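You operate a simulated robot arm through the tools that you are given. There is no shell and no other tool. Be economical: measure what you need, move in short steps, check, and stop when the job is done.

The job below is to be done with a simulated robot arm. You get a single attempt, and the scene is never put back.

Task
Switch the pump over to line B and bleed line A to zero.
Fine: silver lever open before the red lever shuts; red bleed knob shut again; the pump keeps running. Where these are worked on the way, their far stop is far enough and under half their travel is too little: red bleed knob.

It is judged by the outcome, as a careful person would: the job done as asked, and still so three seconds after it is handed in. It fails if anything else is knocked over, pushed out of place, dropped, spilled or broken.

Robot
A 7-joint arm with a fingered hand, fixed in place. Base frame: the origin is at the foot of the arm, x ahead of it, y to its left, z up. Readings come in m, rad, newtons and seconds.
With the tool pointing down near the work surface it reaches from about 0.26 to 0.8 m from the base axis. Its first joint turns from -2.007 to 2.007 rad. Payload 5 kg.
The TCP is the grasp point between the finger pads, 0.032 m short of the fingertips. In the tool frame z runs along the fingers and y along their closing line. The gripper opens to 0.16 m. The gripper's body begins 0.089 m behind the TCP. The gripper is a hand of 4 fingers: y runs from the thumb to the fingers, the wrist lies at [0, 0, -0.267] in the tool frame, and closing takes about 1.5 s.
Orientation is that of the tool frame in the base frame, as [roll, pitch, yaw] about the fixed x, y, z axes, in that order (R = Rz(yaw) Ry(pitch) Rx(roll)). With the fingers straight down and closing along the base's y, the tool's x points along the base's -x, its y along +y and its z along -z.

Tools
- The arm moves only by the tool arm_command. Its arguments are lists of equal length, an entry for each row: "xyz": the shift along the tool's x, y, z in units of 40 mm (1.0 is 40 mm), a list of three; "angular": the turn, a rotation vector about the tool's x, y, z in units of 5 degrees (1.0 is 5 degrees), a list of three; "jaw": the finger opening in mm, from 0 to 160. In form: {"xyz": [[dx, dy, dz], ...], "angular": [[wx, wy, wz], ...], "jaw": [jaw, ...]}. A call has 1 to 10 rows; each row shifts and turns the commanded pose from where the row before left it, along the tool's axes as they then stand. A call with a number of a shift or a turn outside -1 to 1 is refused whole. Rows are played at 5 a second. More than 0.05 m and 0.15 rad between two rows, or a gripper value outside its range, and nothing of the call is played. Where a pose cannot be reached the arm comes as near as it can. A force on the tool above 40 N (or 10 N above the force at the start of the call, whichever is more), or a blocked arm, ends the call early, and 0.2 s more pass. The fingers move at their own pace (about 0.108 m/s each) and stop on an object; they squeeze with about 23 N. The grip force told is the motor's: it shows also when the fingers shut on nothing. Time passes only in rows, and 0.2 s behind the last, so rows that do not move let the fingers close. The reply holds the time, the measured pose of the TCP, the force on the tool along the base axes, the opening and the grip force, in the units named above and with some noise, with the torque about the TCP (base axes, N m) and any sound that the robot's microphone picked up.
- Cameras (640 x 400 px; columns grow to the right, rows downward): "scene" is fixed at [0.4107, -0.6405, 1.3667]; the picture's right is [0.99, -0.11, 0.00], its down [-0.05, -0.42, -0.91] and it looks along [0.10, 0.90, -0.42] (base axes); focal length 340 px, centre (320, 200). "wrist" rides on the gripper at [0.08, -0.004, -0.114] in the tool frame; the picture's right is [0.05, 1.00, 0.00], its down [-0.82, 0.04, -0.58] and it looks along [-0.58, 0.03, 0.82] (tool axes); focal length 265 px, centre (320, 200). There is no depth. A picture from a camera that has moved, and an enlarged one, comes with that camera's place and axes in the base frame and with its lens. The place of the scene camera against the robot may be out by one fixed shift of up to 0.025 m in any direction.
- camera(camera): a new picture of that camera. No time passes.
- move_column(by): slides the trunk up (or, below 0, down) by that many m; the arm rides with it, the base frame stays. It gives what a move gives, with no picture.
- grasp_type(shape): the hand has 4 fingers and takes this shape, open, in about a second: jaw (thumb against the fingers, like two jaws); tri (thumb and two fingers); tip (a fingertip pinch); poke (one finger out to press); point (the index stretched); flat (the hand flat); cup (the hand cupped); fist (a fist). The gripper value then closes the fingers along that shape, each until it touches; the sizes above hold for jaw. It gives what a move gives, with no picture.
- zoom(camera, box): a new picture of the part [left, top, right, bottom] of that camera's present view, enlarged. No time passes.
- sign_off(): hands the job in; it is judged then, once.

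Work in short steps. Places have to be worked out from the pictures, the camera data and where the tool is seen: move nearer, look again, correct. Check each grasp and each placing, and mend what went wrong. You have 120 turns and 84 pictures in all, those below and enlarged ones among them. Open the gripper and draw the arm clear of the work before you hand the job in, unless the task says otherwise; then end with one line.

The tools are called after "Request:" as a command line: name --argument value ..., lists and objects as JSON in quotes. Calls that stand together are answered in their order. arm_command: Moves the arm, as the interface text tells. Its arguments: {"type":"object","properties":{"xyz":{"type":"array","items":{"type":"array","items":{"type":"number"}}},"angular":{"type":"array","items":{"type":"array","items":{"type":"number"}}},"jaw":{"type":"array","items":{"type":"number"}}},"required":["xyz","angular","jaw"]} The other tools are called the same way: move_column (by) slides the trunk up or down; grasp_type (shape) gives the hand a shape; camera (camera) takes a picture; zoom (camera, box) takes an enlarged picture of a part of a camera's view; sign_off () hands the job in.

At the start:

```text
time_s: 0.0
ee_pos: [0.0536, 0.4404, 0.9355]
tcp_rot: [3.141, 0.002, -3.141]
force: [-0.3, -0.1, -0.4]
moment: [0.02, 0.03, -0.01]
opening: 0.1598
gripper_force: 0.1
shape: jaw
trunk travel left (down, up): [-0.675, 0.315]
```

scene: 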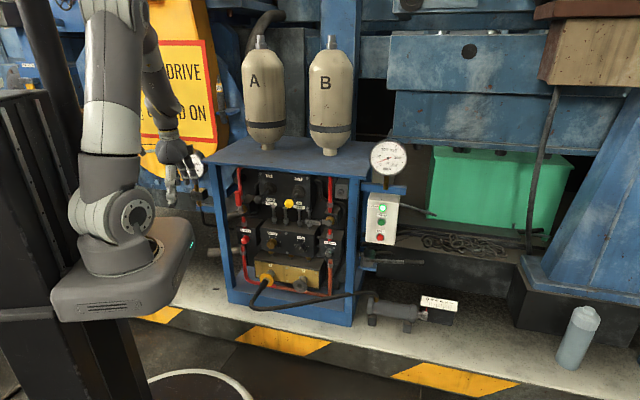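
wrist: 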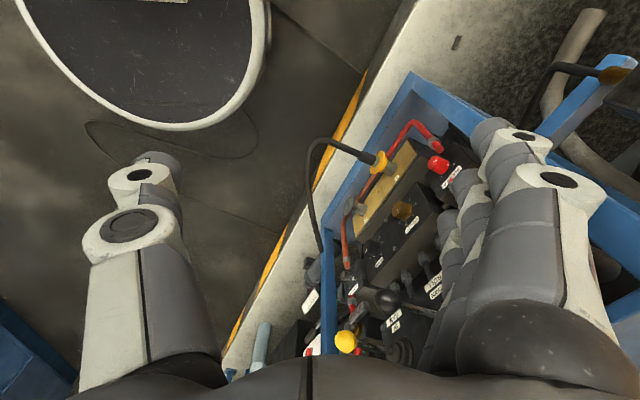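

I'll zoom in on the valve panel to identify the parts.

Request:
zoom --camera "scene" --box '[220, 160, 348, 240]'

Request:
zoom --camera "scene" --box '[220, 220, 348, 300]'

Request:
zoom --camera "scene" --box '[340, 130, 468, 330]'

Request:
zoom --camera "wrist" --box '[300, 100, 500, 370]'

```text
5.00 times, centred on (284, 200) of scene
camera zoom: at [0.4107, -0.6405, 1.3667], right [0.99, -0.11, 0.0], down [-0.05, -0.42, -0.91], along [0.1, 0.9, -0.42], focal length 1700 px, centre (500, 200)
```

zoom: 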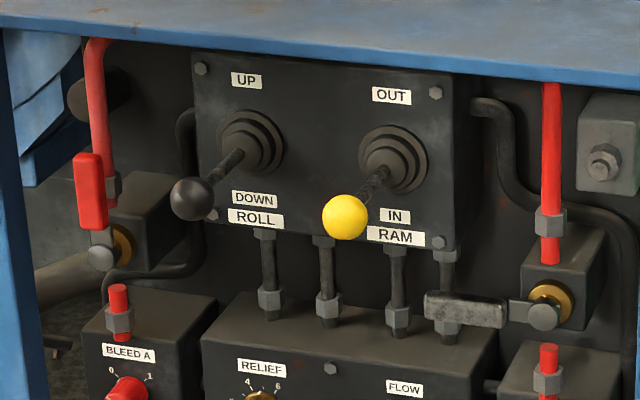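

```text
5.00 times, centred on (284, 260) of scene
camera zoom: at [0.4107, -0.6405, 1.3667], right [0.99, -0.11, 0.0], down [-0.05, -0.42, -0.91], along [0.1, 0.9, -0.42], focal length 1700 px, centre (500, -100)
```

zoom: 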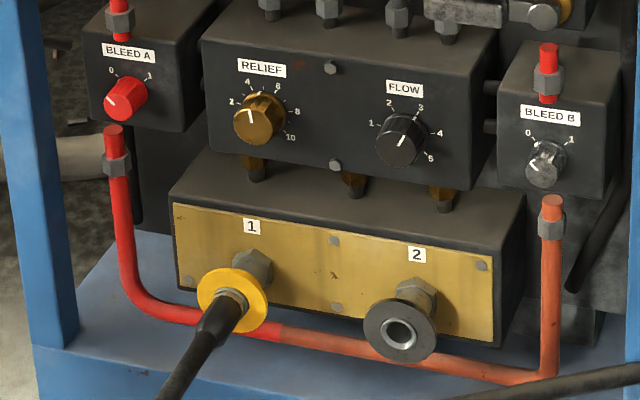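

```text
2.00 times, centred on (404, 230) of scene
camera zoom: at [0.4107, -0.6405, 1.3667], right [0.99, -0.11, 0.0], down [-0.05, -0.42, -0.91], along [0.1, 0.9, -0.42], focal length 680 px, centre (152, 140)
```

zoom: 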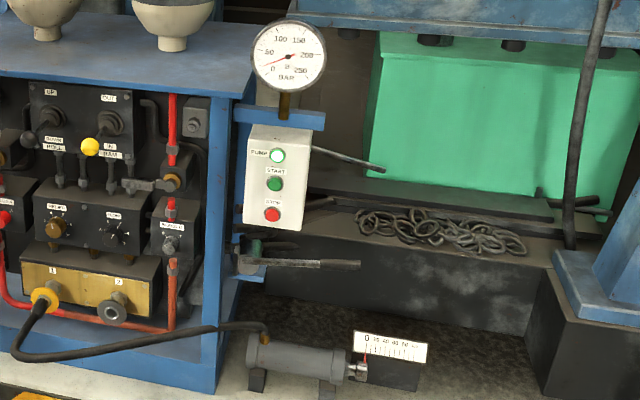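

```text
1.48 times, centred on (400, 235) of wrist
camera zoom: at [-0.027, 0.4378, 1.0491], right [-0.05, 1.0, 0.0], down [0.82, 0.04, 0.58], along [0.58, 0.03, -0.82], focal length 393 px, centre (202, 148)
```

zoom: 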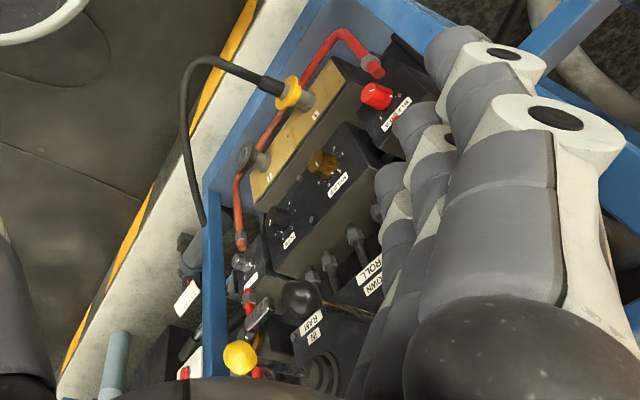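

The pieces line up. The rack is yawed about -23°. Red lever A is vertical (open) and silver lever B is horizontal (shut). Bleed A knob is near (0.22, 0.70, 0.56) and the silver handle near (0.515, 0.55, 0.716). First I check the gauges and move the hand in front of the rack.

Request:
zoom --camera "scene" --box '[172, 140, 236, 180]'

Request:
zoom --camera "scene" --box '[358, 130, 422, 250]'

Request:
arm_command --xyz '[[-0.93, -0.3, 0], [-0.93, -0.3, 0], [-0.93, -0.3, 0], [-0.93, -0.3, 0], [-0.93, -0.3, 0], [-0.93, -0.3, 0], [-0.93, -0.3, 0]]' --angular '[[0, 0, 0], [0, 0, 0], [0, 0, 0], [0, 0, 0], [0, 0, 0], [0, 0, 0], [0, 0, 0]]' --jaw '[160, 160, 160, 160, 160, 160, 160]'

```text
10.00 times, centred on (204, 160) of scene
camera zoom: at [0.4107, -0.6405, 1.3667], right [0.99, -0.11, 0.0], down [-0.05, -0.42, -0.91], along [0.1, 0.9, -0.42], focal length 3399 px, centre (1480, 600)
```

zoom: 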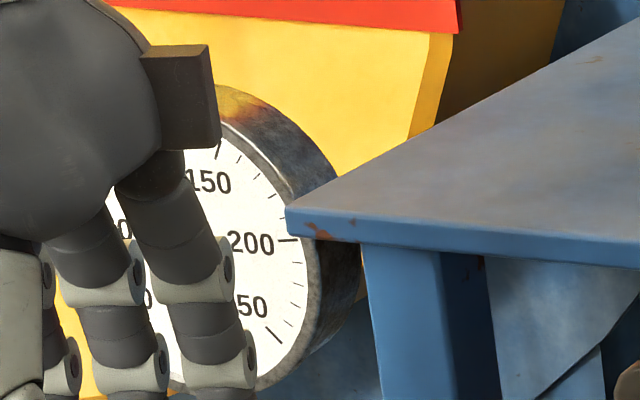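

```text
3.33 times, centred on (390, 190) of scene
camera zoom: at [0.4107, -0.6405, 1.3667], right [0.99, -0.11, 0.0], down [-0.05, -0.42, -0.91], along [0.1, 0.9, -0.42], focal length 1133 px, centre (87, 233)
```

zoom: 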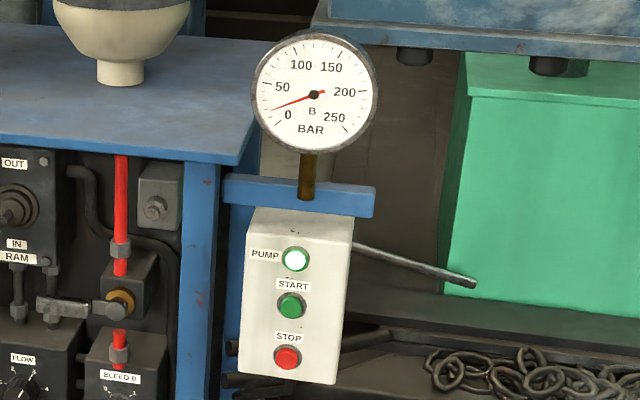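

```text
time_s: 1.6
ee_pos: [0.3143, 0.3575, 0.9363]
tcp_rot: [3.14, 0.0, 3.141]
force: [0.2, 0.4, -0.1]
moment: [-0.01, 0.0, 0.01]
opening: 0.1598
gripper_force: 0.1
shape: jaw
trunk travel left (down, up): [-0.675, 0.315]
```

Gauge A is on the left of the rack, B on the right, and the pump light is lit. Now I rotate the tool to point horizontally into the panel.

Request:
arm_command --xyz '[[0, 0, 0], [0, 0, 0], [0, 0, 0], [0, 0, 0], [0, 0, 0], [0, 0, 0], [0, 0, 0], [0, 0, 0], [0, 0, 0]]' --angular '[[-0.955, 0.632, 0.955], [-0.955, 0.632, 0.955], [-0.955, 0.632, 0.955], [-0.955, 0.632, 0.955], [-0.955, 0.632, 0.955], [-0.955, 0.632, 0.955], [-0.955, 0.632, 0.955], [-0.955, 0.632, 0.955], [-0.955, 0.632, 0.955]]' --jaw '[160, 160, 160, 160, 160, 160, 160, 160, 160]'

Request:
arm_command --xyz '[[0, 0, 0], [0, 0, 0], [0, 0, 0], [0, 0, 0], [0, 0, 0], [0, 0, 0], [0, 0, 0], [0, 0, 0], [0, 0, 0]]' --angular '[[-0.955, 0.632, 0.955], [-0.955, 0.632, 0.955], [-0.955, 0.632, 0.955], [-0.955, 0.632, 0.955], [-0.955, 0.632, 0.955], [-0.955, 0.632, 0.955], [-0.955, 0.632, 0.955], [-0.955, 0.632, 0.955], [-0.955, 0.632, 0.955]]' --jaw '[160, 160, 160, 160, 160, 160, 160, 160, 160]'

Request:
camera --camera "wrist"

Request:
camera --camera "scene"

```text
time_s: 3.6
ee_pos: [0.3131, 0.3563, 0.9363]
tcp_rot: [2.556, -0.695, 2.554]
force: [-0.4, 0.8, 0.2]
moment: [0.0, 0.02, -0.01]
opening: 0.1598
gripper_force: 0.0
shape: jaw
trunk travel left (down, up): [-0.675, 0.315]
```

```text
time_s: 5.6
ee_pos: [0.3812, 0.3897, 0.9177]
tcp_rot: [-0.701, -1.568, -1.272]
force: [-0.7, -0.3, 0.0]
moment: [-0.02, -0.01, -0.02]
opening: 0.1599
gripper_force: 0.1
shape: jaw
out of reach, approached as far as the arm can: row 3, 4, 5, 6, 7, 8, 9
trunk travel left (down, up): [-0.675, 0.315]
```

```text
75 pictures are left
camera wrist: at [0.3332, 0.2859, 0.9966], right [0.92, -0.39, 0.05], down [-0.19, -0.55, -0.82], along [0.35, 0.74, -0.58], focal length 265 px, centre (320, 200)
```

wrist: 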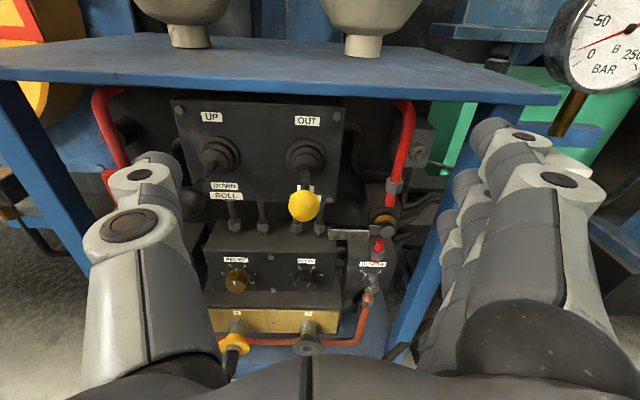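

```text
74 pictures are left
```

scene: 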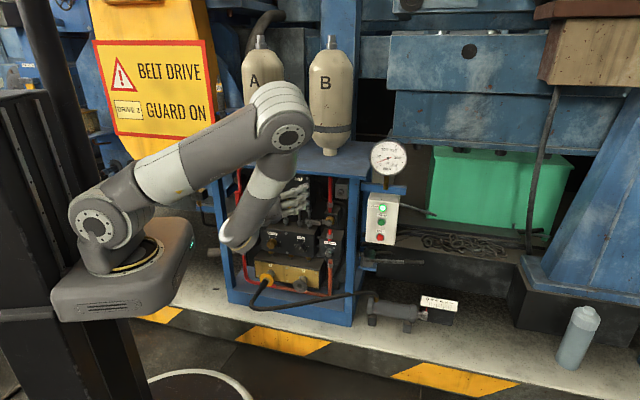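

The tool now points at the panel. I lower the trunk 0.2 m and take the poke shape to see where the finger sits.

Request:
move_column --by -0.2

Request:
grasp_type --shape "poke"

Request:
camera --camera "wrist"

Request:
camera --camera "scene"

```text
time_s: 7.8
ee_pos: [0.3807, 0.3889, 0.7182]
tcp_rot: [-0.307, -1.569, -1.665]
force: [0.1, 0.6, -0.3]
moment: [0.02, 0.02, -0.01]
opening: 0.16
gripper_force: 0.1
shape: jaw
trunk travel left (down, up): [-0.475, 0.515]
```

```text
time_s: 8.7
ee_pos: [0.381, 0.3886, 0.7172]
tcp_rot: [-0.337, -1.569, -1.634]
force: [0.3, 0.8, -0.1]
moment: [-0.03, 0.01, -0.01]
opening: 0.0
gripper_force: 0.0
shape: poke
trunk travel left (down, up): [-0.475, 0.515]
```

```text
73 pictures are left
camera wrist: at [0.333, 0.2858, 0.7967], right [0.92, -0.39, 0.05], down [-0.19, -0.55, -0.82], along [0.35, 0.74, -0.58], focal length 265 px, centre (320, 200)
```

wrist: 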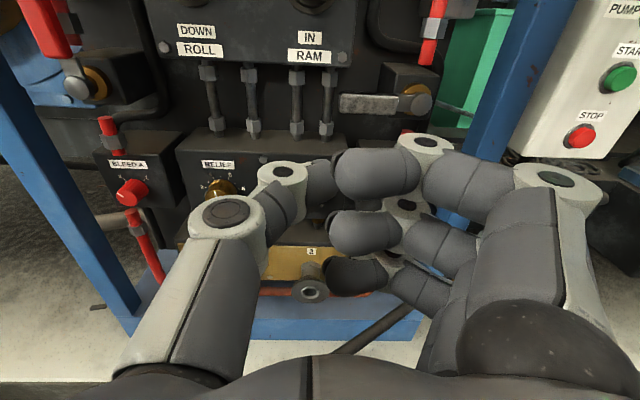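

```text
72 pictures are left
```

scene: 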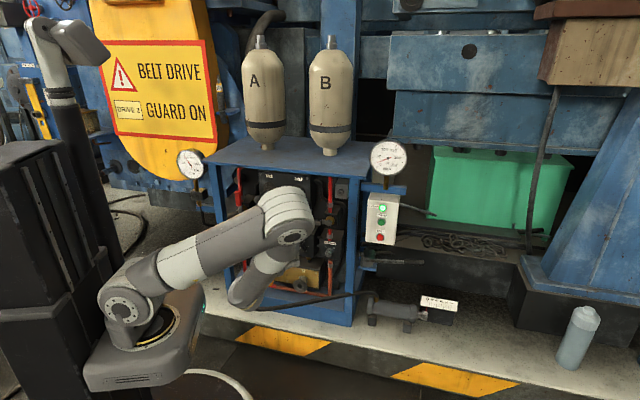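

Poke seems to leave the fingers curled in. I'll try the point shape, with the index stretched.

Request:
grasp_type --shape "point"

Request:
camera --camera "wrist"

```text
time_s: 9.6
ee_pos: [0.38, 0.3884, 0.7176]
tcp_rot: [-0.318, -1.569, -1.653]
force: [-0.2, -0.9, 0.2]
moment: [0.02, 0.02, 0.0]
opening: 0.1521
gripper_force: 0.0
shape: point
trunk travel left (down, up): [-0.475, 0.515]
```

```text
71 pictures are left
camera wrist: at [0.333, 0.2858, 0.7967], right [0.92, -0.39, 0.05], down [-0.19, -0.55, -0.82], along [0.35, 0.74, -0.58], focal length 265 px, centre (320, 200)
```

wrist: 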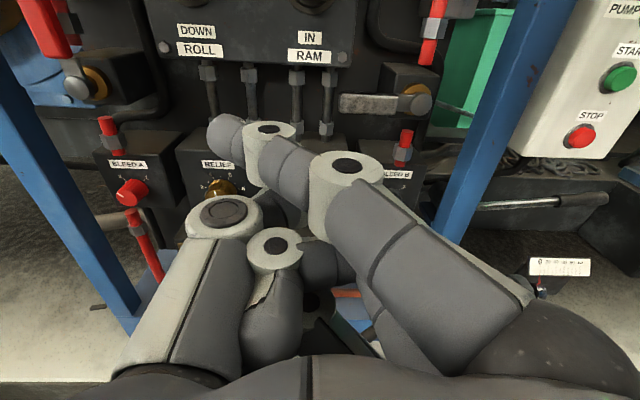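

The index curves across the thumb side, which is awkward for this push. I'll use the jaw shape closed as a straight pusher and check how it looks.

Request:
grasp_type --shape "jaw"

Request:
arm_command --xyz '[[0, 0, 0], [0, 0, 0], [0, 0, 0], [0, 0, 0], [0, 0, 0], [0, 0, 0], [0, 0, 0]]' --angular '[[0, 0, 0], [0, 0, 0], [0, 0, 0], [0, 0, 0], [0, 0, 0], [0, 0, 0], [0, 0, 0]]' --jaw '[0, 0, 0, 0, 0, 0, 0]'

Request:
camera --camera "wrist"

```text
time_s: 10.5
ee_pos: [0.3808, 0.389, 0.7181]
tcp_rot: [-0.324, -1.569, -1.648]
force: [0.2, 0.3, -0.9]
moment: [-0.01, 0.01, 0.01]
opening: 0.1597
gripper_force: 0.0
shape: jaw
trunk travel left (down, up): [-0.475, 0.515]
```

```text
time_s: 12.1
ee_pos: [0.38, 0.3899, 0.7166]
tcp_rot: [-0.319, -1.57, -1.649]
force: [-0.4, -1.1, 0.9]
moment: [0.02, 0.02, 0.01]
opening: 0.0
gripper_force: 23.1
shape: jaw
trunk travel left (down, up): [-0.475, 0.515]
```

```text
70 pictures are left
camera wrist: at [0.333, 0.2858, 0.7967], right [0.92, -0.39, 0.05], down [-0.19, -0.55, -0.82], along [0.35, 0.74, -0.58], focal length 265 px, centre (320, 200)
```

wrist: 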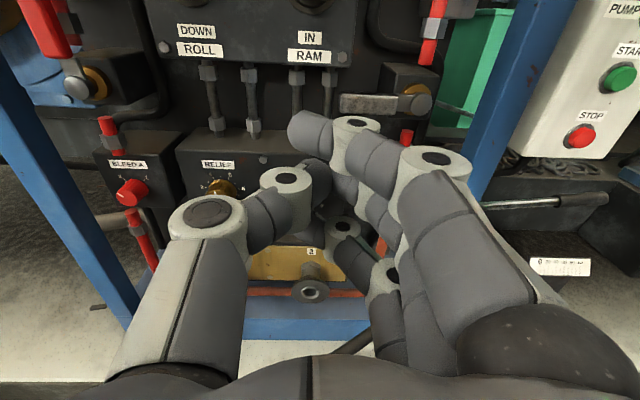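

The closed jaw works as a short bar, with the index on top. I estimate the silver pivot at u≈0.315, z≈0.715, n≈0.713 (panel axes). I position below the handle and approach partway.

Request:
arm_command --xyz '[[-0.75, 0.58, 0], [-0.75, 0.58, 0], [0, 0, 0.95], [0, 0, 0.95], [0, 0, 0.95]]' --angular '[[0, 0, 0], [0, 0, 0], [0, 0, 0], [0, 0, 0], [0, 0, 0]]' --jaw '[0, 0, 0, 0, 0]'

Request:
camera --camera "wrist"

Request:
zoom --camera "scene" --box '[220, 160, 380, 320]'

```text
time_s: 13.3
ee_pos: [0.4686, 0.4742, 0.6579]
tcp_rot: [-0.273, -1.57, -1.697]
force: [-0.8, -1.3, 0.1]
moment: [-0.01, -0.02, 0.0]
opening: 0.0001
gripper_force: 22.6
shape: jaw
trunk travel left (down, up): [-0.475, 0.515]
```

```text
69 pictures are left
camera wrist: at [0.4205, 0.3725, 0.7374], right [0.92, -0.39, 0.05], down [-0.19, -0.55, -0.82], along [0.35, 0.74, -0.57], focal length 265 px, centre (320, 200)
```

wrist: 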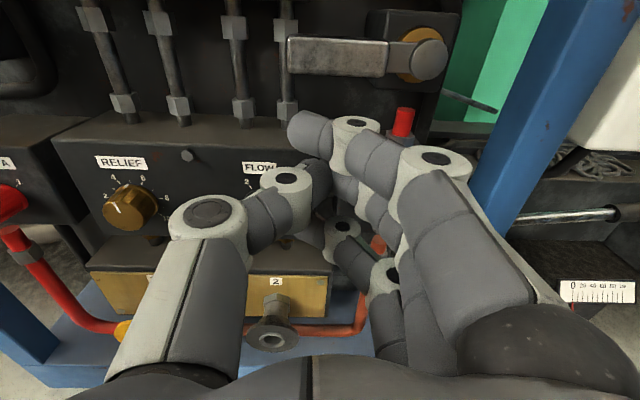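

```text
2.50 times, centred on (300, 240) of scene
camera zoom: at [0.4107, -0.6405, 1.3667], right [0.99, -0.11, 0.0], down [-0.05, -0.42, -0.91], along [0.1, 0.9, -0.42], focal length 850 px, centre (370, 100)
```

zoom: 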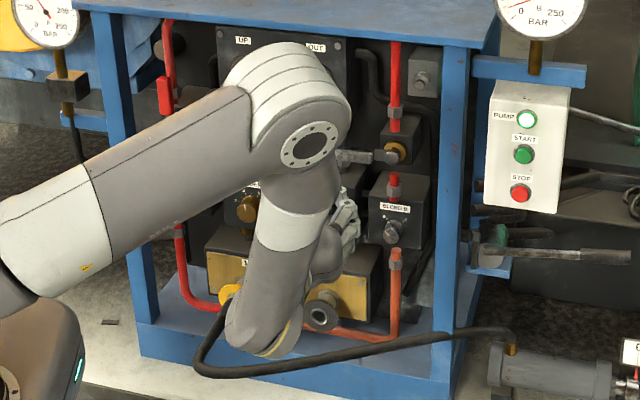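

The silver cap is confirmed at (u 0.320, n 0.713, z 0.714), with the handle's left end at u≈0.221. I advance the last bit under the handle and begin raising.

Request:
arm_command --xyz '[[-0.15, 0, 0.85], [0, 0, 0.85]]' --angular '[[0, 0, 0], [0, 0, 0]]' --jaw '[0, 0]'

Request:
camera --camera "wrist"

```text
time_s: 13.9
ee_pos: [0.4958, 0.5375, 0.6525]
tcp_rot: [-0.415, -1.57, -1.558]
force: [-0.5, 0.2, -0.4]
moment: [0.0, -0.03, 0.03]
opening: 0.0
gripper_force: 23.3
shape: jaw
trunk travel left (down, up): [-0.475, 0.515]
```

```text
67 pictures are left
camera wrist: at [0.4471, 0.4355, 0.7314], right [0.92, -0.39, 0.05], down [-0.19, -0.55, -0.82], along [0.35, 0.74, -0.58], focal length 265 px, centre (320, 200)
```

wrist: 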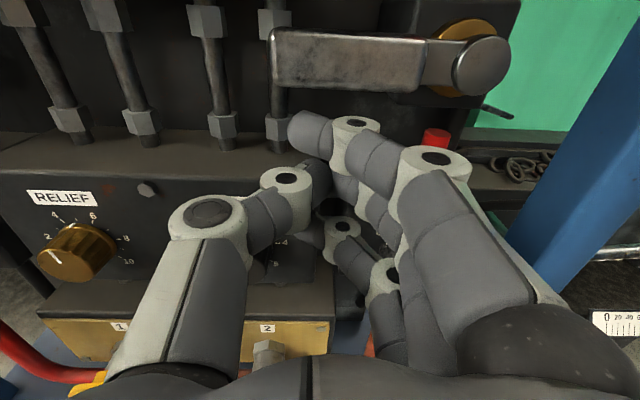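

No contact yet and the finger sits just below the handle. I raise in small steps.

Request:
arm_command --xyz '[[0.3, 0, 0], [0.3, 0, 0], [0.3, 0, 0], [0.3, 0, 0]]' --angular '[[0, 0, 0], [0, 0, 0], [0, 0, 0], [0, 0, 0]]' --jaw '[0, 0, 0, 0]'

Request:
camera --camera "wrist"

```text
time_s: 14.9
ee_pos: [0.4951, 0.5388, 0.6988]
tcp_rot: [-0.123, -1.568, -1.845]
force: [-0.3, -0.6, -0.2]
moment: [0.03, -0.04, 0.0]
opening: 0.0
gripper_force: 22.9
shape: jaw
trunk travel left (down, up): [-0.475, 0.515]
```

```text
66 pictures are left
camera wrist: at [0.4466, 0.435, 0.779], right [0.92, -0.39, 0.05], down [-0.19, -0.55, -0.82], along [0.35, 0.74, -0.57], focal length 265 px, centre (320, 200)
```

wrist: 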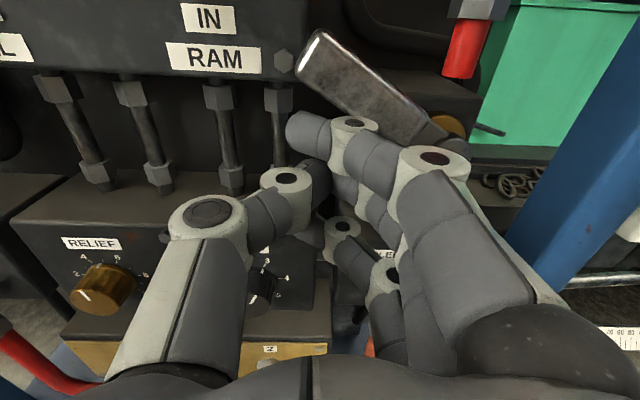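

The lever follows upward easily. I continue up, then right.

Request:
arm_command --xyz '[[0.4, 0, 0], [0.4, 0, 0], [0.4, 0.1, 0], [0.3, 0.2, 0], [0, 0.3, 0]]' --angular '[[0, 0, 0], [0, 0, 0], [0, 0, 0], [0, 0, 0], [0, 0, 0]]' --jaw '[0, 0, 0, 0, 0]'

Request:
camera --camera "wrist"

```text
time_s: 16.1
ee_pos: [0.5149, 0.5301, 0.7615]
tcp_rot: [0.17, -1.568, -2.137]
force: [-8.2, 0.3, 3.2]
moment: [0.0, -0.12, -0.07]
opening: 0.0
gripper_force: 23.1
shape: jaw
trunk travel left (down, up): [-0.475, 0.515]
```

```text
65 pictures are left
camera wrist: at [0.467, 0.4266, 0.8399], right [0.92, -0.39, 0.05], down [-0.18, -0.55, -0.82], along [0.34, 0.74, -0.57], focal length 265 px, centre (320, 200)
```

wrist: 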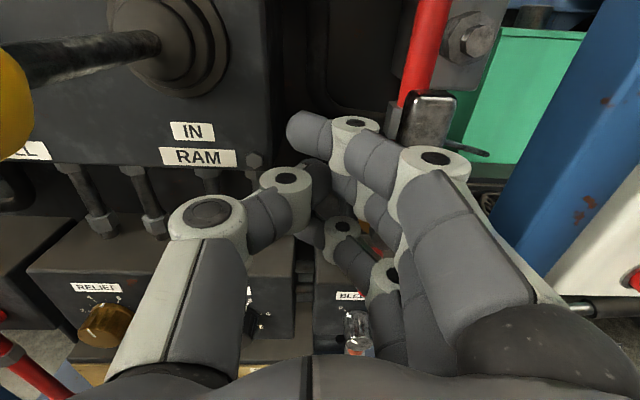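

It is almost vertical. A bit more to the right, to the stop.

Request:
arm_command --xyz '[[0, 0.2, 0], [0, 0.15, 0], [0, 0, 0]]' --angular '[[0, 0, 0], [0, 0, 0], [0, 0, 0]]' --jaw '[0, 0, 0]'

Request:
camera --camera "wrist"

Request:
zoom --camera "scene" --box '[170, 140, 410, 290]'

```text
time_s: 17.0
ee_pos: [0.5222, 0.5238, 0.7584]
tcp_rot: [-2.283, -1.569, 0.323]
force: [-29.5, -8.4, 6.5]
moment: [-0.02, -0.24, -0.31]
opening: 0.0002
gripper_force: 22.6
shape: jaw
trunk travel left (down, up): [-0.475, 0.515]
stopped in row 3: the force on the tool passed its limit at 41 N (the readings are from after the stop); the commanded pose is now the measured one
```

```text
64 pictures are left
camera wrist: at [0.4755, 0.4206, 0.8391], right [0.92, -0.38, 0.05], down [-0.18, -0.55, -0.82], along [0.34, 0.74, -0.58], focal length 265 px, centre (320, 200)
```

wrist: 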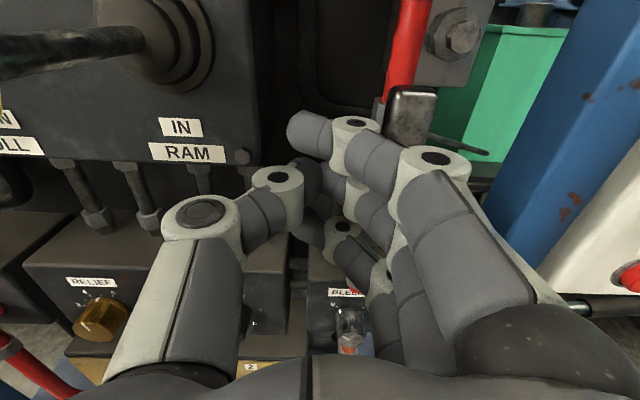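

```text
2.67 times, centred on (290, 215) of scene
camera zoom: at [0.4107, -0.6405, 1.3667], right [0.99, -0.11, 0.0], down [-0.05, -0.42, -0.91], along [0.1, 0.9, -0.42], focal length 906 px, centre (400, 160)
```

zoom: 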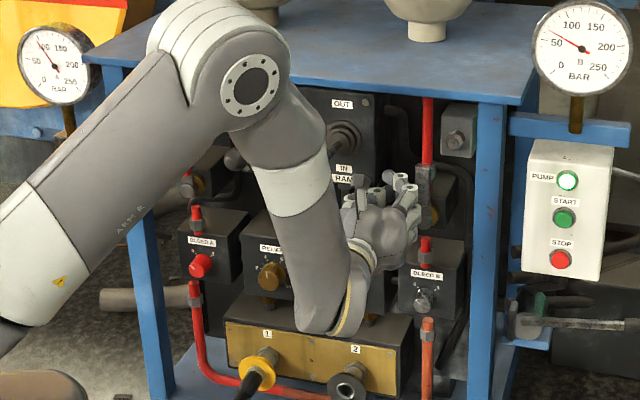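

It is at the stop, and gauge B is rising. I move left a little, retract and verify.

Request:
arm_command --xyz '[[0, -0.6, 0], [0, 0, -0.95], [0, 0, -0.95], [0, 0, -0.95], [0, 0, -0.95]]' --angular '[[0, 0, 0], [0, 0, 0], [0, 0, 0], [0, 0, 0], [0, 0, 0]]' --jaw '[0, 0, 0, 0, 0]'

Request:
camera --camera "wrist"

Request:
zoom --camera "scene" --box '[170, 140, 410, 290]'

```text
time_s: 18.2
ee_pos: [0.4459, 0.391, 0.7576]
tcp_rot: [-2.658, -1.57, 0.693]
force: [-0.4, 0.6, 0.4]
moment: [-0.02, 0.0, -0.02]
opening: 0.0
gripper_force: 23.1
shape: jaw
trunk travel left (down, up): [-0.475, 0.515]
```

```text
62 pictures are left
camera wrist: at [0.399, 0.2885, 0.838], right [0.92, -0.38, 0.05], down [-0.18, -0.55, -0.81], along [0.34, 0.74, -0.58], focal length 265 px, centre (320, 200)
```

wrist: 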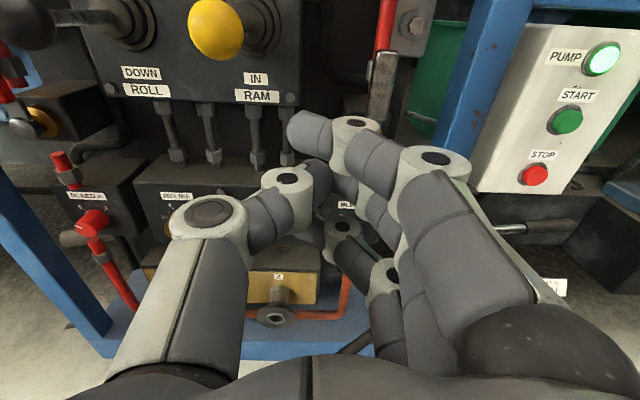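

```text
2.67 times, centred on (290, 215) of scene
camera zoom: at [0.4107, -0.6405, 1.3667], right [0.99, -0.11, 0.0], down [-0.05, -0.42, -0.91], along [0.1, 0.9, -0.42], focal length 906 px, centre (400, 160)
```

zoom: 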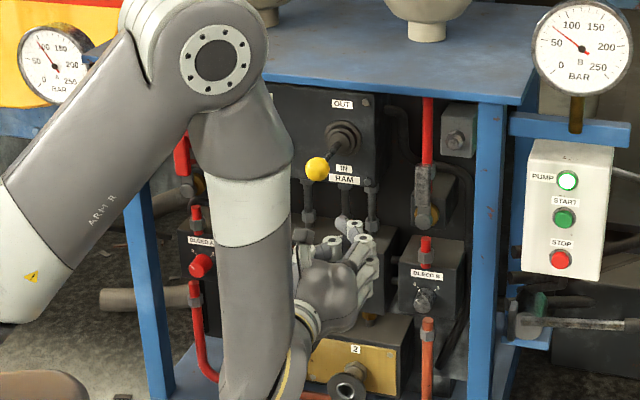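

The silver lever stays vertical (open) and the pump is on. By symmetry the red pivot is near (u -0.079, z 0.714). I move over in front of it for a look.

Request:
arm_command --xyz '[[0, -0.95, 0], [0, -0.95, 0], [0, -0.95, 0], [0, -0.95, 0], [0, -0.95, 0], [0, -0.95, 0], [0, -0.95, 0], [0, -0.95, 0], [0, -0.8, 0]]' --angular '[[0, 0, 0], [0, 0, 0], [0, 0, 0], [0, 0, 0], [0, 0, 0], [0, 0, 0], [0, 0, 0], [0, 0, 0], [0, 0, 0]]' --jaw '[0, 0, 0, 0, 0, 0, 0, 0, 0]'

Request:
camera --camera "wrist"

Request:
zoom --camera "scene" --box '[130, 140, 370, 290]'

```text
time_s: 20.2
ee_pos: [0.1568, 0.5449, 0.7444]
tcp_rot: [-2.418, -1.569, 0.452]
force: [-0.4, 0.0, -0.1]
moment: [-0.04, -0.03, 0.02]
opening: 0.0
gripper_force: 23.6
shape: jaw
out of reach, approached as far as the arm can: row 2, 3, 4, 5
trunk travel left (down, up): [-0.475, 0.515]
```

```text
60 pictures are left
camera wrist: at [0.1093, 0.4424, 0.8248], right [0.92, -0.38, 0.05], down [-0.19, -0.55, -0.81], along [0.34, 0.74, -0.58], focal length 265 px, centre (320, 200)
```

wrist: 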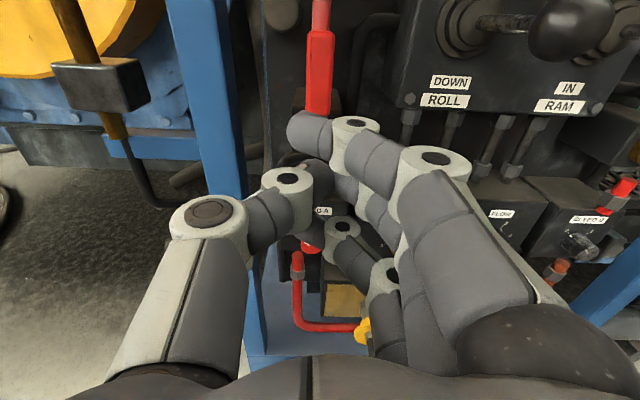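

```text
2.67 times, centred on (250, 215) of scene
camera zoom: at [0.4107, -0.6405, 1.3667], right [0.99, -0.11, 0.0], down [-0.05, -0.42, -0.91], along [0.1, 0.9, -0.42], focal length 906 px, centre (507, 160)
```

zoom: 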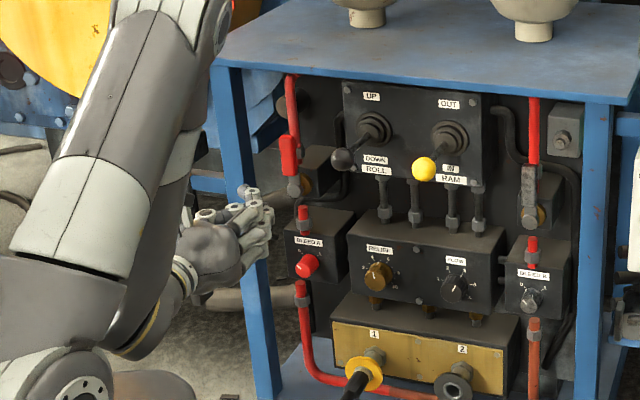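

The gap between the red handle (u≈-0.071) and the post (u≈-0.15) is clear. A loose cage grip that rolls with the lever looks safest. I test here, off the panel, whether the arm can roll +90° and shift to the end-of-stroke position.

Request:
arm_command --xyz '[[0, 0, 0], [0, 0, 0], [0, 0, 0], [0, 0, 0], [0, 0, 0], [0, 0, 0], [0, 0, 0], [0, 0, 0], [0, 0, 0]]' --angular '[[0, 0, 1], [0, 0, 1], [0, 0, 1], [0, 0, 1], [0, 0, 1], [0, 0, 1], [0, 0, 1], [0, 0, 1], [0, 0, 1]]' --jaw '[0, 0, 0, 0, 0, 0, 0, 0, 0]'

Request:
arm_command --xyz '[[0, 0, 0], [0, 0, 0], [0, 0, 0], [0, 0, 0], [0, 0, 0], [0, 0, 0], [0, 0, 0], [0, 0, 0], [0, 0, 0]]' --angular '[[0, 0, 1], [0, 0, 1], [0, 0, 1], [0, 0, 1], [0, 0, 1], [0, 0, 1], [0, 0, 1], [0, 0, 1], [0, 0, 1]]' --jaw '[0, 0, 0, 0, 0, 0, 0, 0, 0]'

Request:
camera --camera "wrist"

```text
time_s: 22.2
ee_pos: [0.1556, 0.5451, 0.7441]
tcp_rot: [-1.573, -0.781, -0.395]
force: [-0.6, 0.1, -0.4]
moment: [-0.01, -0.01, 0.03]
opening: 0.0002
gripper_force: 22.7
shape: jaw
trunk travel left (down, up): [-0.475, 0.515]
```

```text
time_s: 24.2
ee_pos: [0.1555, 0.5458, 0.7438]
tcp_rot: [-1.572, 0.001, -0.394]
force: [1.3, 0.2, -0.3]
moment: [0.0, 0.01, 0.03]
opening: 0.0001
gripper_force: 23.3
shape: jaw
trunk travel left (down, up): [-0.475, 0.515]
```

```text
58 pictures are left
camera wrist: at [0.1871, 0.4095, 0.7486], right [0.04, -0.02, -1.0], down [-0.97, -0.22, -0.04], along [-0.22, 0.98, -0.03], focal length 265 px, centre (320, 200)
```

wrist: 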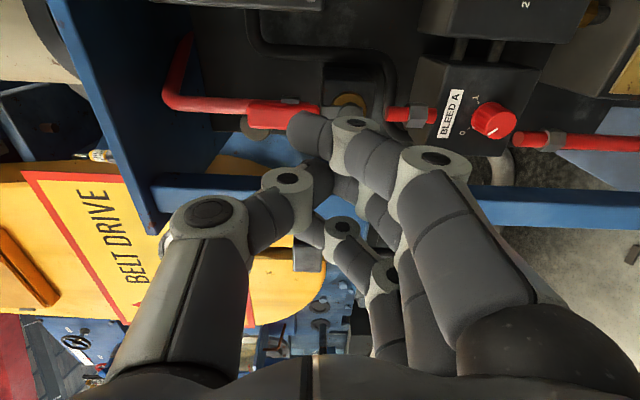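

Roll works freely. My plan is to cage the lever at 45° roll, with the thumb upper left and the fingers lower right, which stays under the black ball. Then I sweep the arc clockwise. I roll back 45°, open to 80 mm and rise to z≈0.785.

Request:
arm_command --xyz '[[0, 0, 0], [0, 0, 0], [0, 0, 0], [0, 0, 0], [0, 0, 0], [0, 0, 0], [0, 0, 0], [0, 0, 0], [0, 0, 0], [0.72, -0.72, 0]]' --angular '[[0, 0, -1], [0, 0, -1], [0, 0, -1], [0, 0, -1], [0, 0, -1], [0, 0, -1], [0, 0, -1], [0, 0, -1], [0, 0, -1], [0, 0, 0]]' --jaw '[80, 80, 80, 80, 80, 80, 80, 80, 80, 80]'

Request:
camera --camera "wrist"

Request:
zoom --camera "scene" --box '[190, 140, 350, 240]'

```text
time_s: 26.4
ee_pos: [0.1564, 0.5457, 0.7854]
tcp_rot: [-1.574, -0.785, -0.395]
force: [0.2, 0.0, 0.1]
moment: [-0.01, 0.0, 0.01]
opening: 0.08
gripper_force: 0.1
shape: jaw
trunk travel left (down, up): [-0.475, 0.515]
```

```text
57 pictures are left
camera wrist: at [0.1627, 0.4201, 0.845], right [0.68, -0.29, -0.67], down [-0.73, -0.32, -0.6], along [-0.04, 0.9, -0.43], focal length 265 px, centre (320, 200)
```

wrist: 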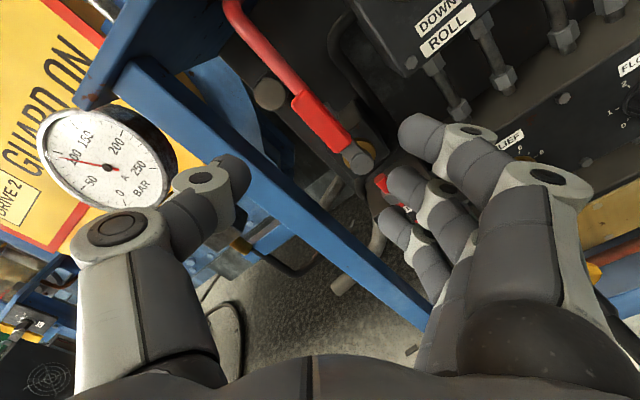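

```text
4.00 times, centred on (270, 190) of scene
camera zoom: at [0.4107, -0.6405, 1.3667], right [0.99, -0.11, 0.0], down [-0.05, -0.42, -0.91], along [0.1, 0.9, -0.42], focal length 1360 px, centre (520, 240)
```

zoom: 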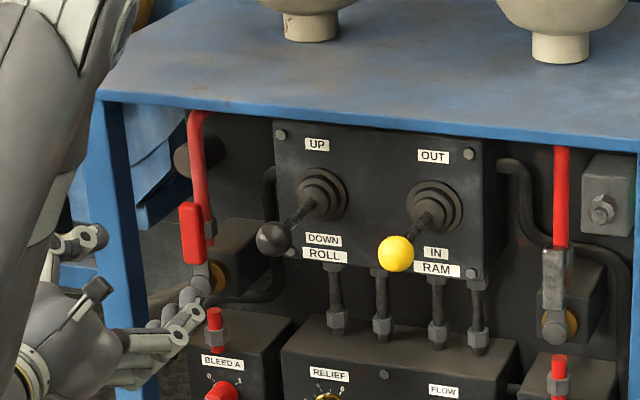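

The cage is nearly aligned, but the lowest finger would graze the lever at 45°. I ease the roll to 25°, open to 90 mm and then insert.

Request:
arm_command --xyz '[[0, 0, 0], [0, 0, 0], [0, 0, 0], [0, 0, 0], [-0.18, 0.2, 0], [0, 0, 0.9], [0, 0, 0.9]]' --angular '[[0, 0, -1], [0, 0, -1], [0, 0, -1], [0, 0, -1], [0, 0, 0], [0, 0, 0], [0, 0, 0]]' --jaw '[90, 90, 90, 90, 90, 90, 90]'

Request:
camera --camera "wrist"

Request:
zoom --camera "scene" --box '[190, 140, 350, 240]'

```text
time_s: 28.0
ee_pos: [0.1877, 0.6095, 0.7753]
tcp_rot: [-1.576, -1.132, -0.392]
force: [0.4, 0.0, 1.0]
moment: [-0.01, 0.0, 0.01]
opening: 0.089
gripper_force: 0.1
shape: jaw
trunk travel left (down, up): [-0.475, 0.515]
```

```text
55 pictures are left
camera wrist: at [0.1719, 0.4935, 0.8497], right [0.85, -0.36, -0.38], down [-0.51, -0.42, -0.76], along [0.11, 0.84, -0.54], focal length 265 px, centre (320, 200)
```

wrist: 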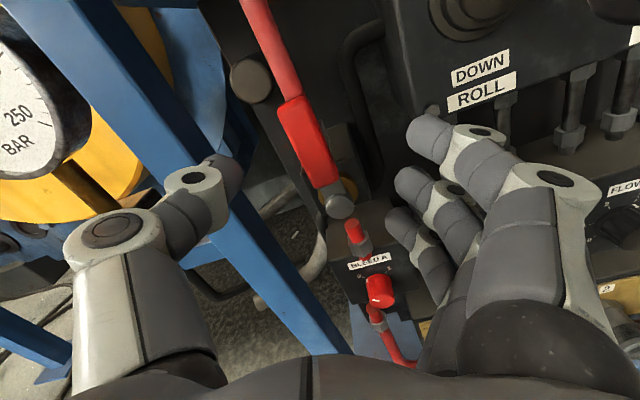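

```text
4.00 times, centred on (270, 190) of scene
camera zoom: at [0.4107, -0.6405, 1.3667], right [0.99, -0.11, 0.0], down [-0.05, -0.42, -0.91], along [0.1, 0.9, -0.42], focal length 1360 px, centre (520, 240)
```

zoom: 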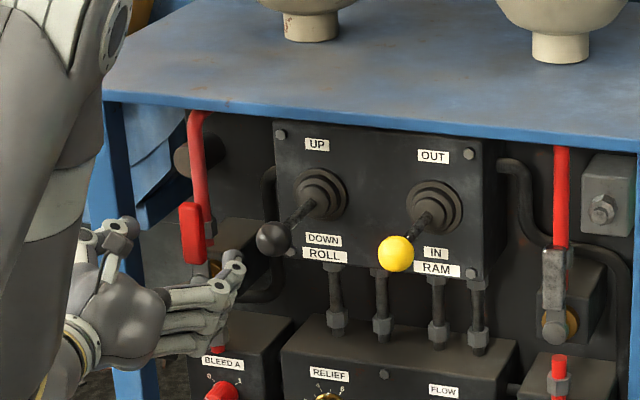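

Alignment is good: the thumb is left of the lever, clear of the post, and the fingers are to the right. I insert the remaining 58 mm.

Request:
arm_command --xyz '[[0, 0, 0.5], [0, 0, 0.5], [0, 0, 0.45]]' --angular '[[0, 0, 0], [0, 0, 0], [0, 0, 0]]' --jaw '[90, 90, 90]'

Request:
camera --camera "wrist"

Request:
zoom --camera "scene" --box '[190, 140, 350, 240]'

```text
time_s: 28.8
ee_pos: [0.2105, 0.6631, 0.775]
tcp_rot: [-1.577, -1.131, -0.393]
force: [-0.3, -0.1, 0.3]
moment: [0.0, -0.02, 0.01]
opening: 0.0894
gripper_force: 0.0
shape: jaw
trunk travel left (down, up): [-0.475, 0.515]
```

```text
53 pictures are left
camera wrist: at [0.1945, 0.5477, 0.8493], right [0.85, -0.36, -0.38], down [-0.51, -0.42, -0.76], along [0.11, 0.84, -0.54], focal length 265 px, centre (320, 200)
```

wrist: 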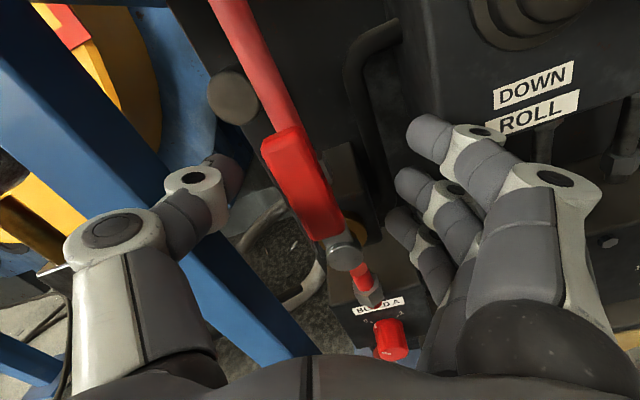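

```text
4.00 times, centred on (270, 190) of scene
camera zoom: at [0.4107, -0.6405, 1.3667], right [0.99, -0.11, 0.0], down [-0.05, -0.42, -0.91], along [0.1, 0.9, -0.42], focal length 1360 px, centre (520, 240)
```

zoom: 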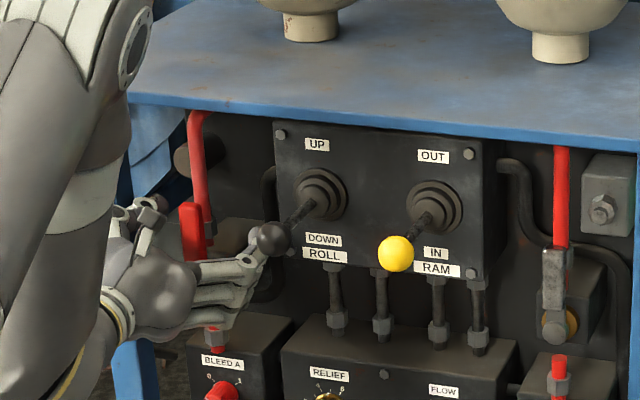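

Inserted with no contact. I narrow the cage to 66 mm and sweep the first half of the clockwise arc.

Request:
arm_command --xyz '[[0, 0, 0], [0, 0, 0], [0.0895, 0.246, 0], [0.0678, 0.253, 0], [0.0455, 0.258, 0], [0.0228, 0.261, 0], [0, 0.262, 0]]' --angular '[[0, 0, 0], [0, 0, 0], [0, 0, 1], [0, 0, 1], [0, 0, 1], [0, 0, 1], [0, 0, 1]]' --jaw '[66, 66, 66, 66, 66, 66, 66]'

Request:
camera --camera "wrist"

Request:
zoom --camera "scene" --box '[170, 140, 410, 290]'

```text
time_s: 30.4
ee_pos: [0.2536, 0.6466, 0.7555]
tcp_rot: [-1.573, -0.697, -0.395]
force: [-0.3, 0.2, 0.1]
moment: [0.03, 0.0, -0.03]
opening: 0.0675
gripper_force: 0.0
shape: jaw
trunk travel left (down, up): [-0.475, 0.515]
```

```text
51 pictures are left
camera wrist: at [0.2637, 0.5183, 0.8087], right [0.63, -0.26, -0.73], down [-0.78, -0.3, -0.55], along [-0.08, 0.92, -0.39], focal length 265 px, centre (320, 200)
```

wrist: 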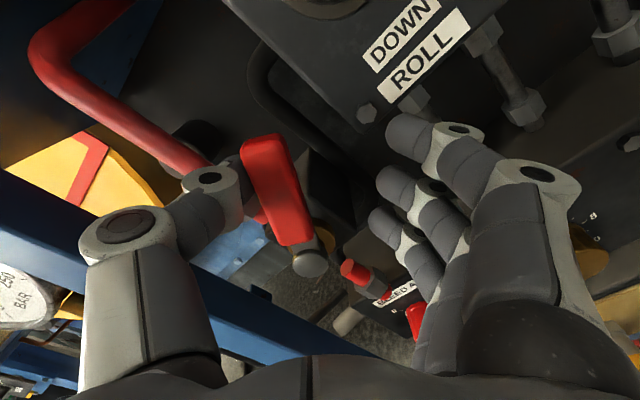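

```text
2.67 times, centred on (290, 215) of scene
camera zoom: at [0.4107, -0.6405, 1.3667], right [0.99, -0.11, 0.0], down [-0.05, -0.42, -0.91], along [0.1, 0.9, -0.42], focal length 906 px, centre (400, 160)
```

zoom: 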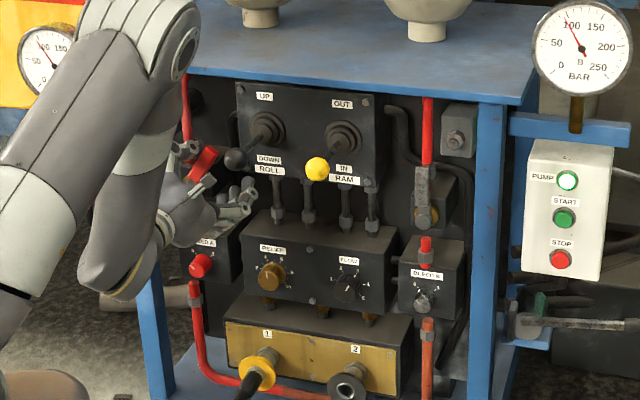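

The red lever swings clockwise easily. I continue the arc.

Request:
arm_command --xyz '[[-0.0228, 0.261, 0], [-0.0455, 0.258, 0], [-0.0678, 0.253, 0], [-0.0895, 0.246, 0], [-0.1106, 0.237, 0]]' --angular '[[0, 0, 1], [0, 0, 1], [0, 0, 1], [0, 0, 1], [0, 0, 1]]' --jaw '[66, 66, 66, 66, 66]'

Request:
camera --camera "wrist"

```text
time_s: 31.6
ee_pos: [0.2649, 0.6403, 0.7053]
tcp_rot: [-1.574, -0.259, -0.395]
force: [1.4, 0.4, 0.3]
moment: [-0.04, 0.0, -0.02]
opening: 0.0674
gripper_force: 0.0
shape: jaw
trunk travel left (down, up): [-0.475, 0.515]
```

```text
49 pictures are left
camera wrist: at [0.292, 0.5063, 0.7293], right [0.28, -0.12, -0.95], down [-0.94, -0.23, -0.25], along [-0.19, 0.96, -0.18], focal length 265 px, centre (320, 200)
```

wrist: 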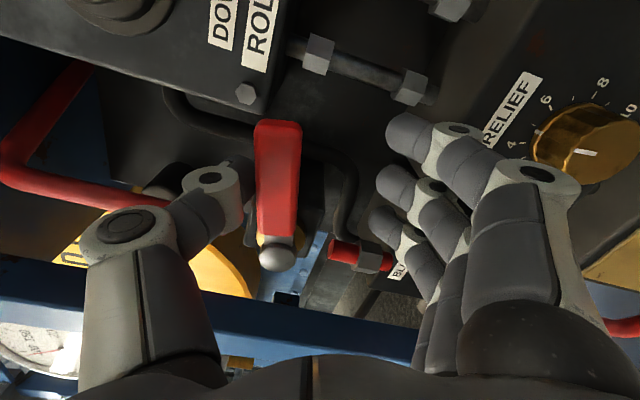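

It is about 75° now. The last part goes to the stop.

Request:
arm_command --xyz '[[-0.1, 0.22, 0], [-0.1, 0.2, 0], [-0.1, 0.2, 0], [0, 0.15, 0], [0, 0.15, 0]]' --angular '[[0, 0, 1], [0, 0, 1], [0, 0, 1], [0, 0, 0], [0, 0, 0]]' --jaw '[66, 66, 66, 66, 66]'

Request:
camera --camera "wrist"

```text
time_s: 32.8
ee_pos: [0.2586, 0.642, 0.6704]
tcp_rot: [-1.57, 0.001, -0.394]
force: [0.5, -3.5, 21.2]
moment: [0.5, -0.18, 0.0]
opening: 0.0811
gripper_force: 0.0
shape: jaw
trunk travel left (down, up): [-0.475, 0.515]
```

```text
48 pictures are left
camera wrist: at [0.2884, 0.5071, 0.6728], right [0.05, -0.02, -1.0], down [-0.97, -0.22, -0.04], along [-0.22, 0.98, -0.03], focal length 265 px, centre (320, 200)
```

wrist: 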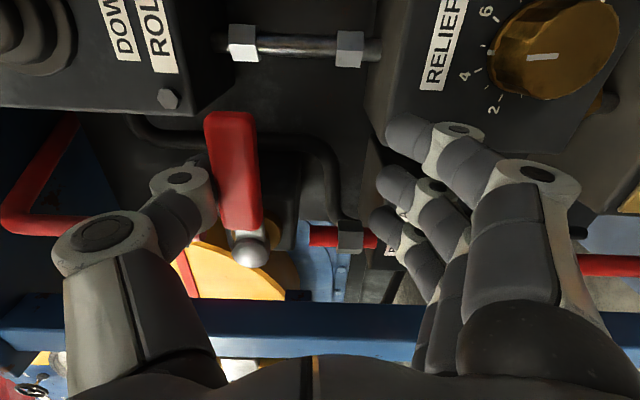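

A firm stop with 21 N upward reaction and the lever horizontal. I relieve the contact, retract and verify.

Request:
arm_command --xyz '[[0, -0.45, 0], [0, 0, -0.9], [0, 0, -0.9], [0, 0, -0.9], [0, 0, -0.9]]' --angular '[[0, 0, 0], [0, 0, 0], [0, 0, 0], [0, 0, 0], [0, 0, 0]]' --jaw '[80, 80, 80, 80, 80]'

Request:
camera --camera "wrist"

Request:
zoom --camera "scene" --box '[170, 140, 410, 290]'

```text
time_s: 34.0
ee_pos: [0.2017, 0.5087, 0.6865]
tcp_rot: [-1.572, 0.001, -0.396]
force: [0.4, 0.2, -0.9]
moment: [-0.01, -0.04, 0.01]
opening: 0.0799
gripper_force: 0.0
shape: jaw
trunk travel left (down, up): [-0.475, 0.515]
```

```text
47 pictures are left
camera wrist: at [0.2333, 0.3734, 0.6898], right [0.05, -0.02, -1.0], down [-0.97, -0.22, -0.04], along [-0.22, 0.98, -0.03], focal length 265 px, centre (320, 200)
```

wrist: 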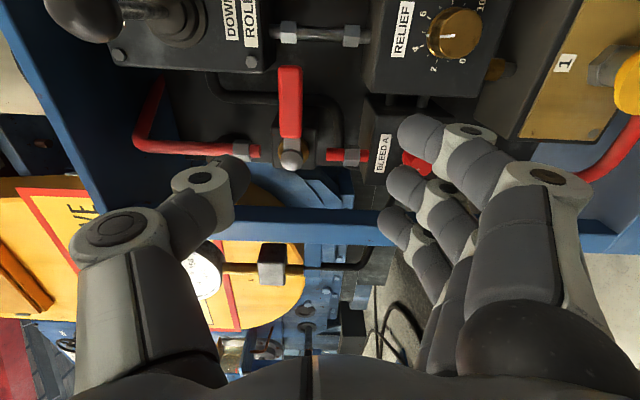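

```text
2.67 times, centred on (290, 215) of scene
camera zoom: at [0.4107, -0.6405, 1.3667], right [0.99, -0.11, 0.0], down [-0.05, -0.42, -0.91], along [0.1, 0.9, -0.42], focal length 906 px, centre (400, 160)
```

zoom: 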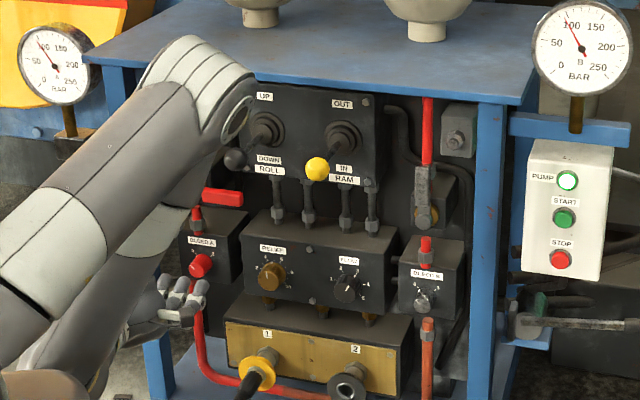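

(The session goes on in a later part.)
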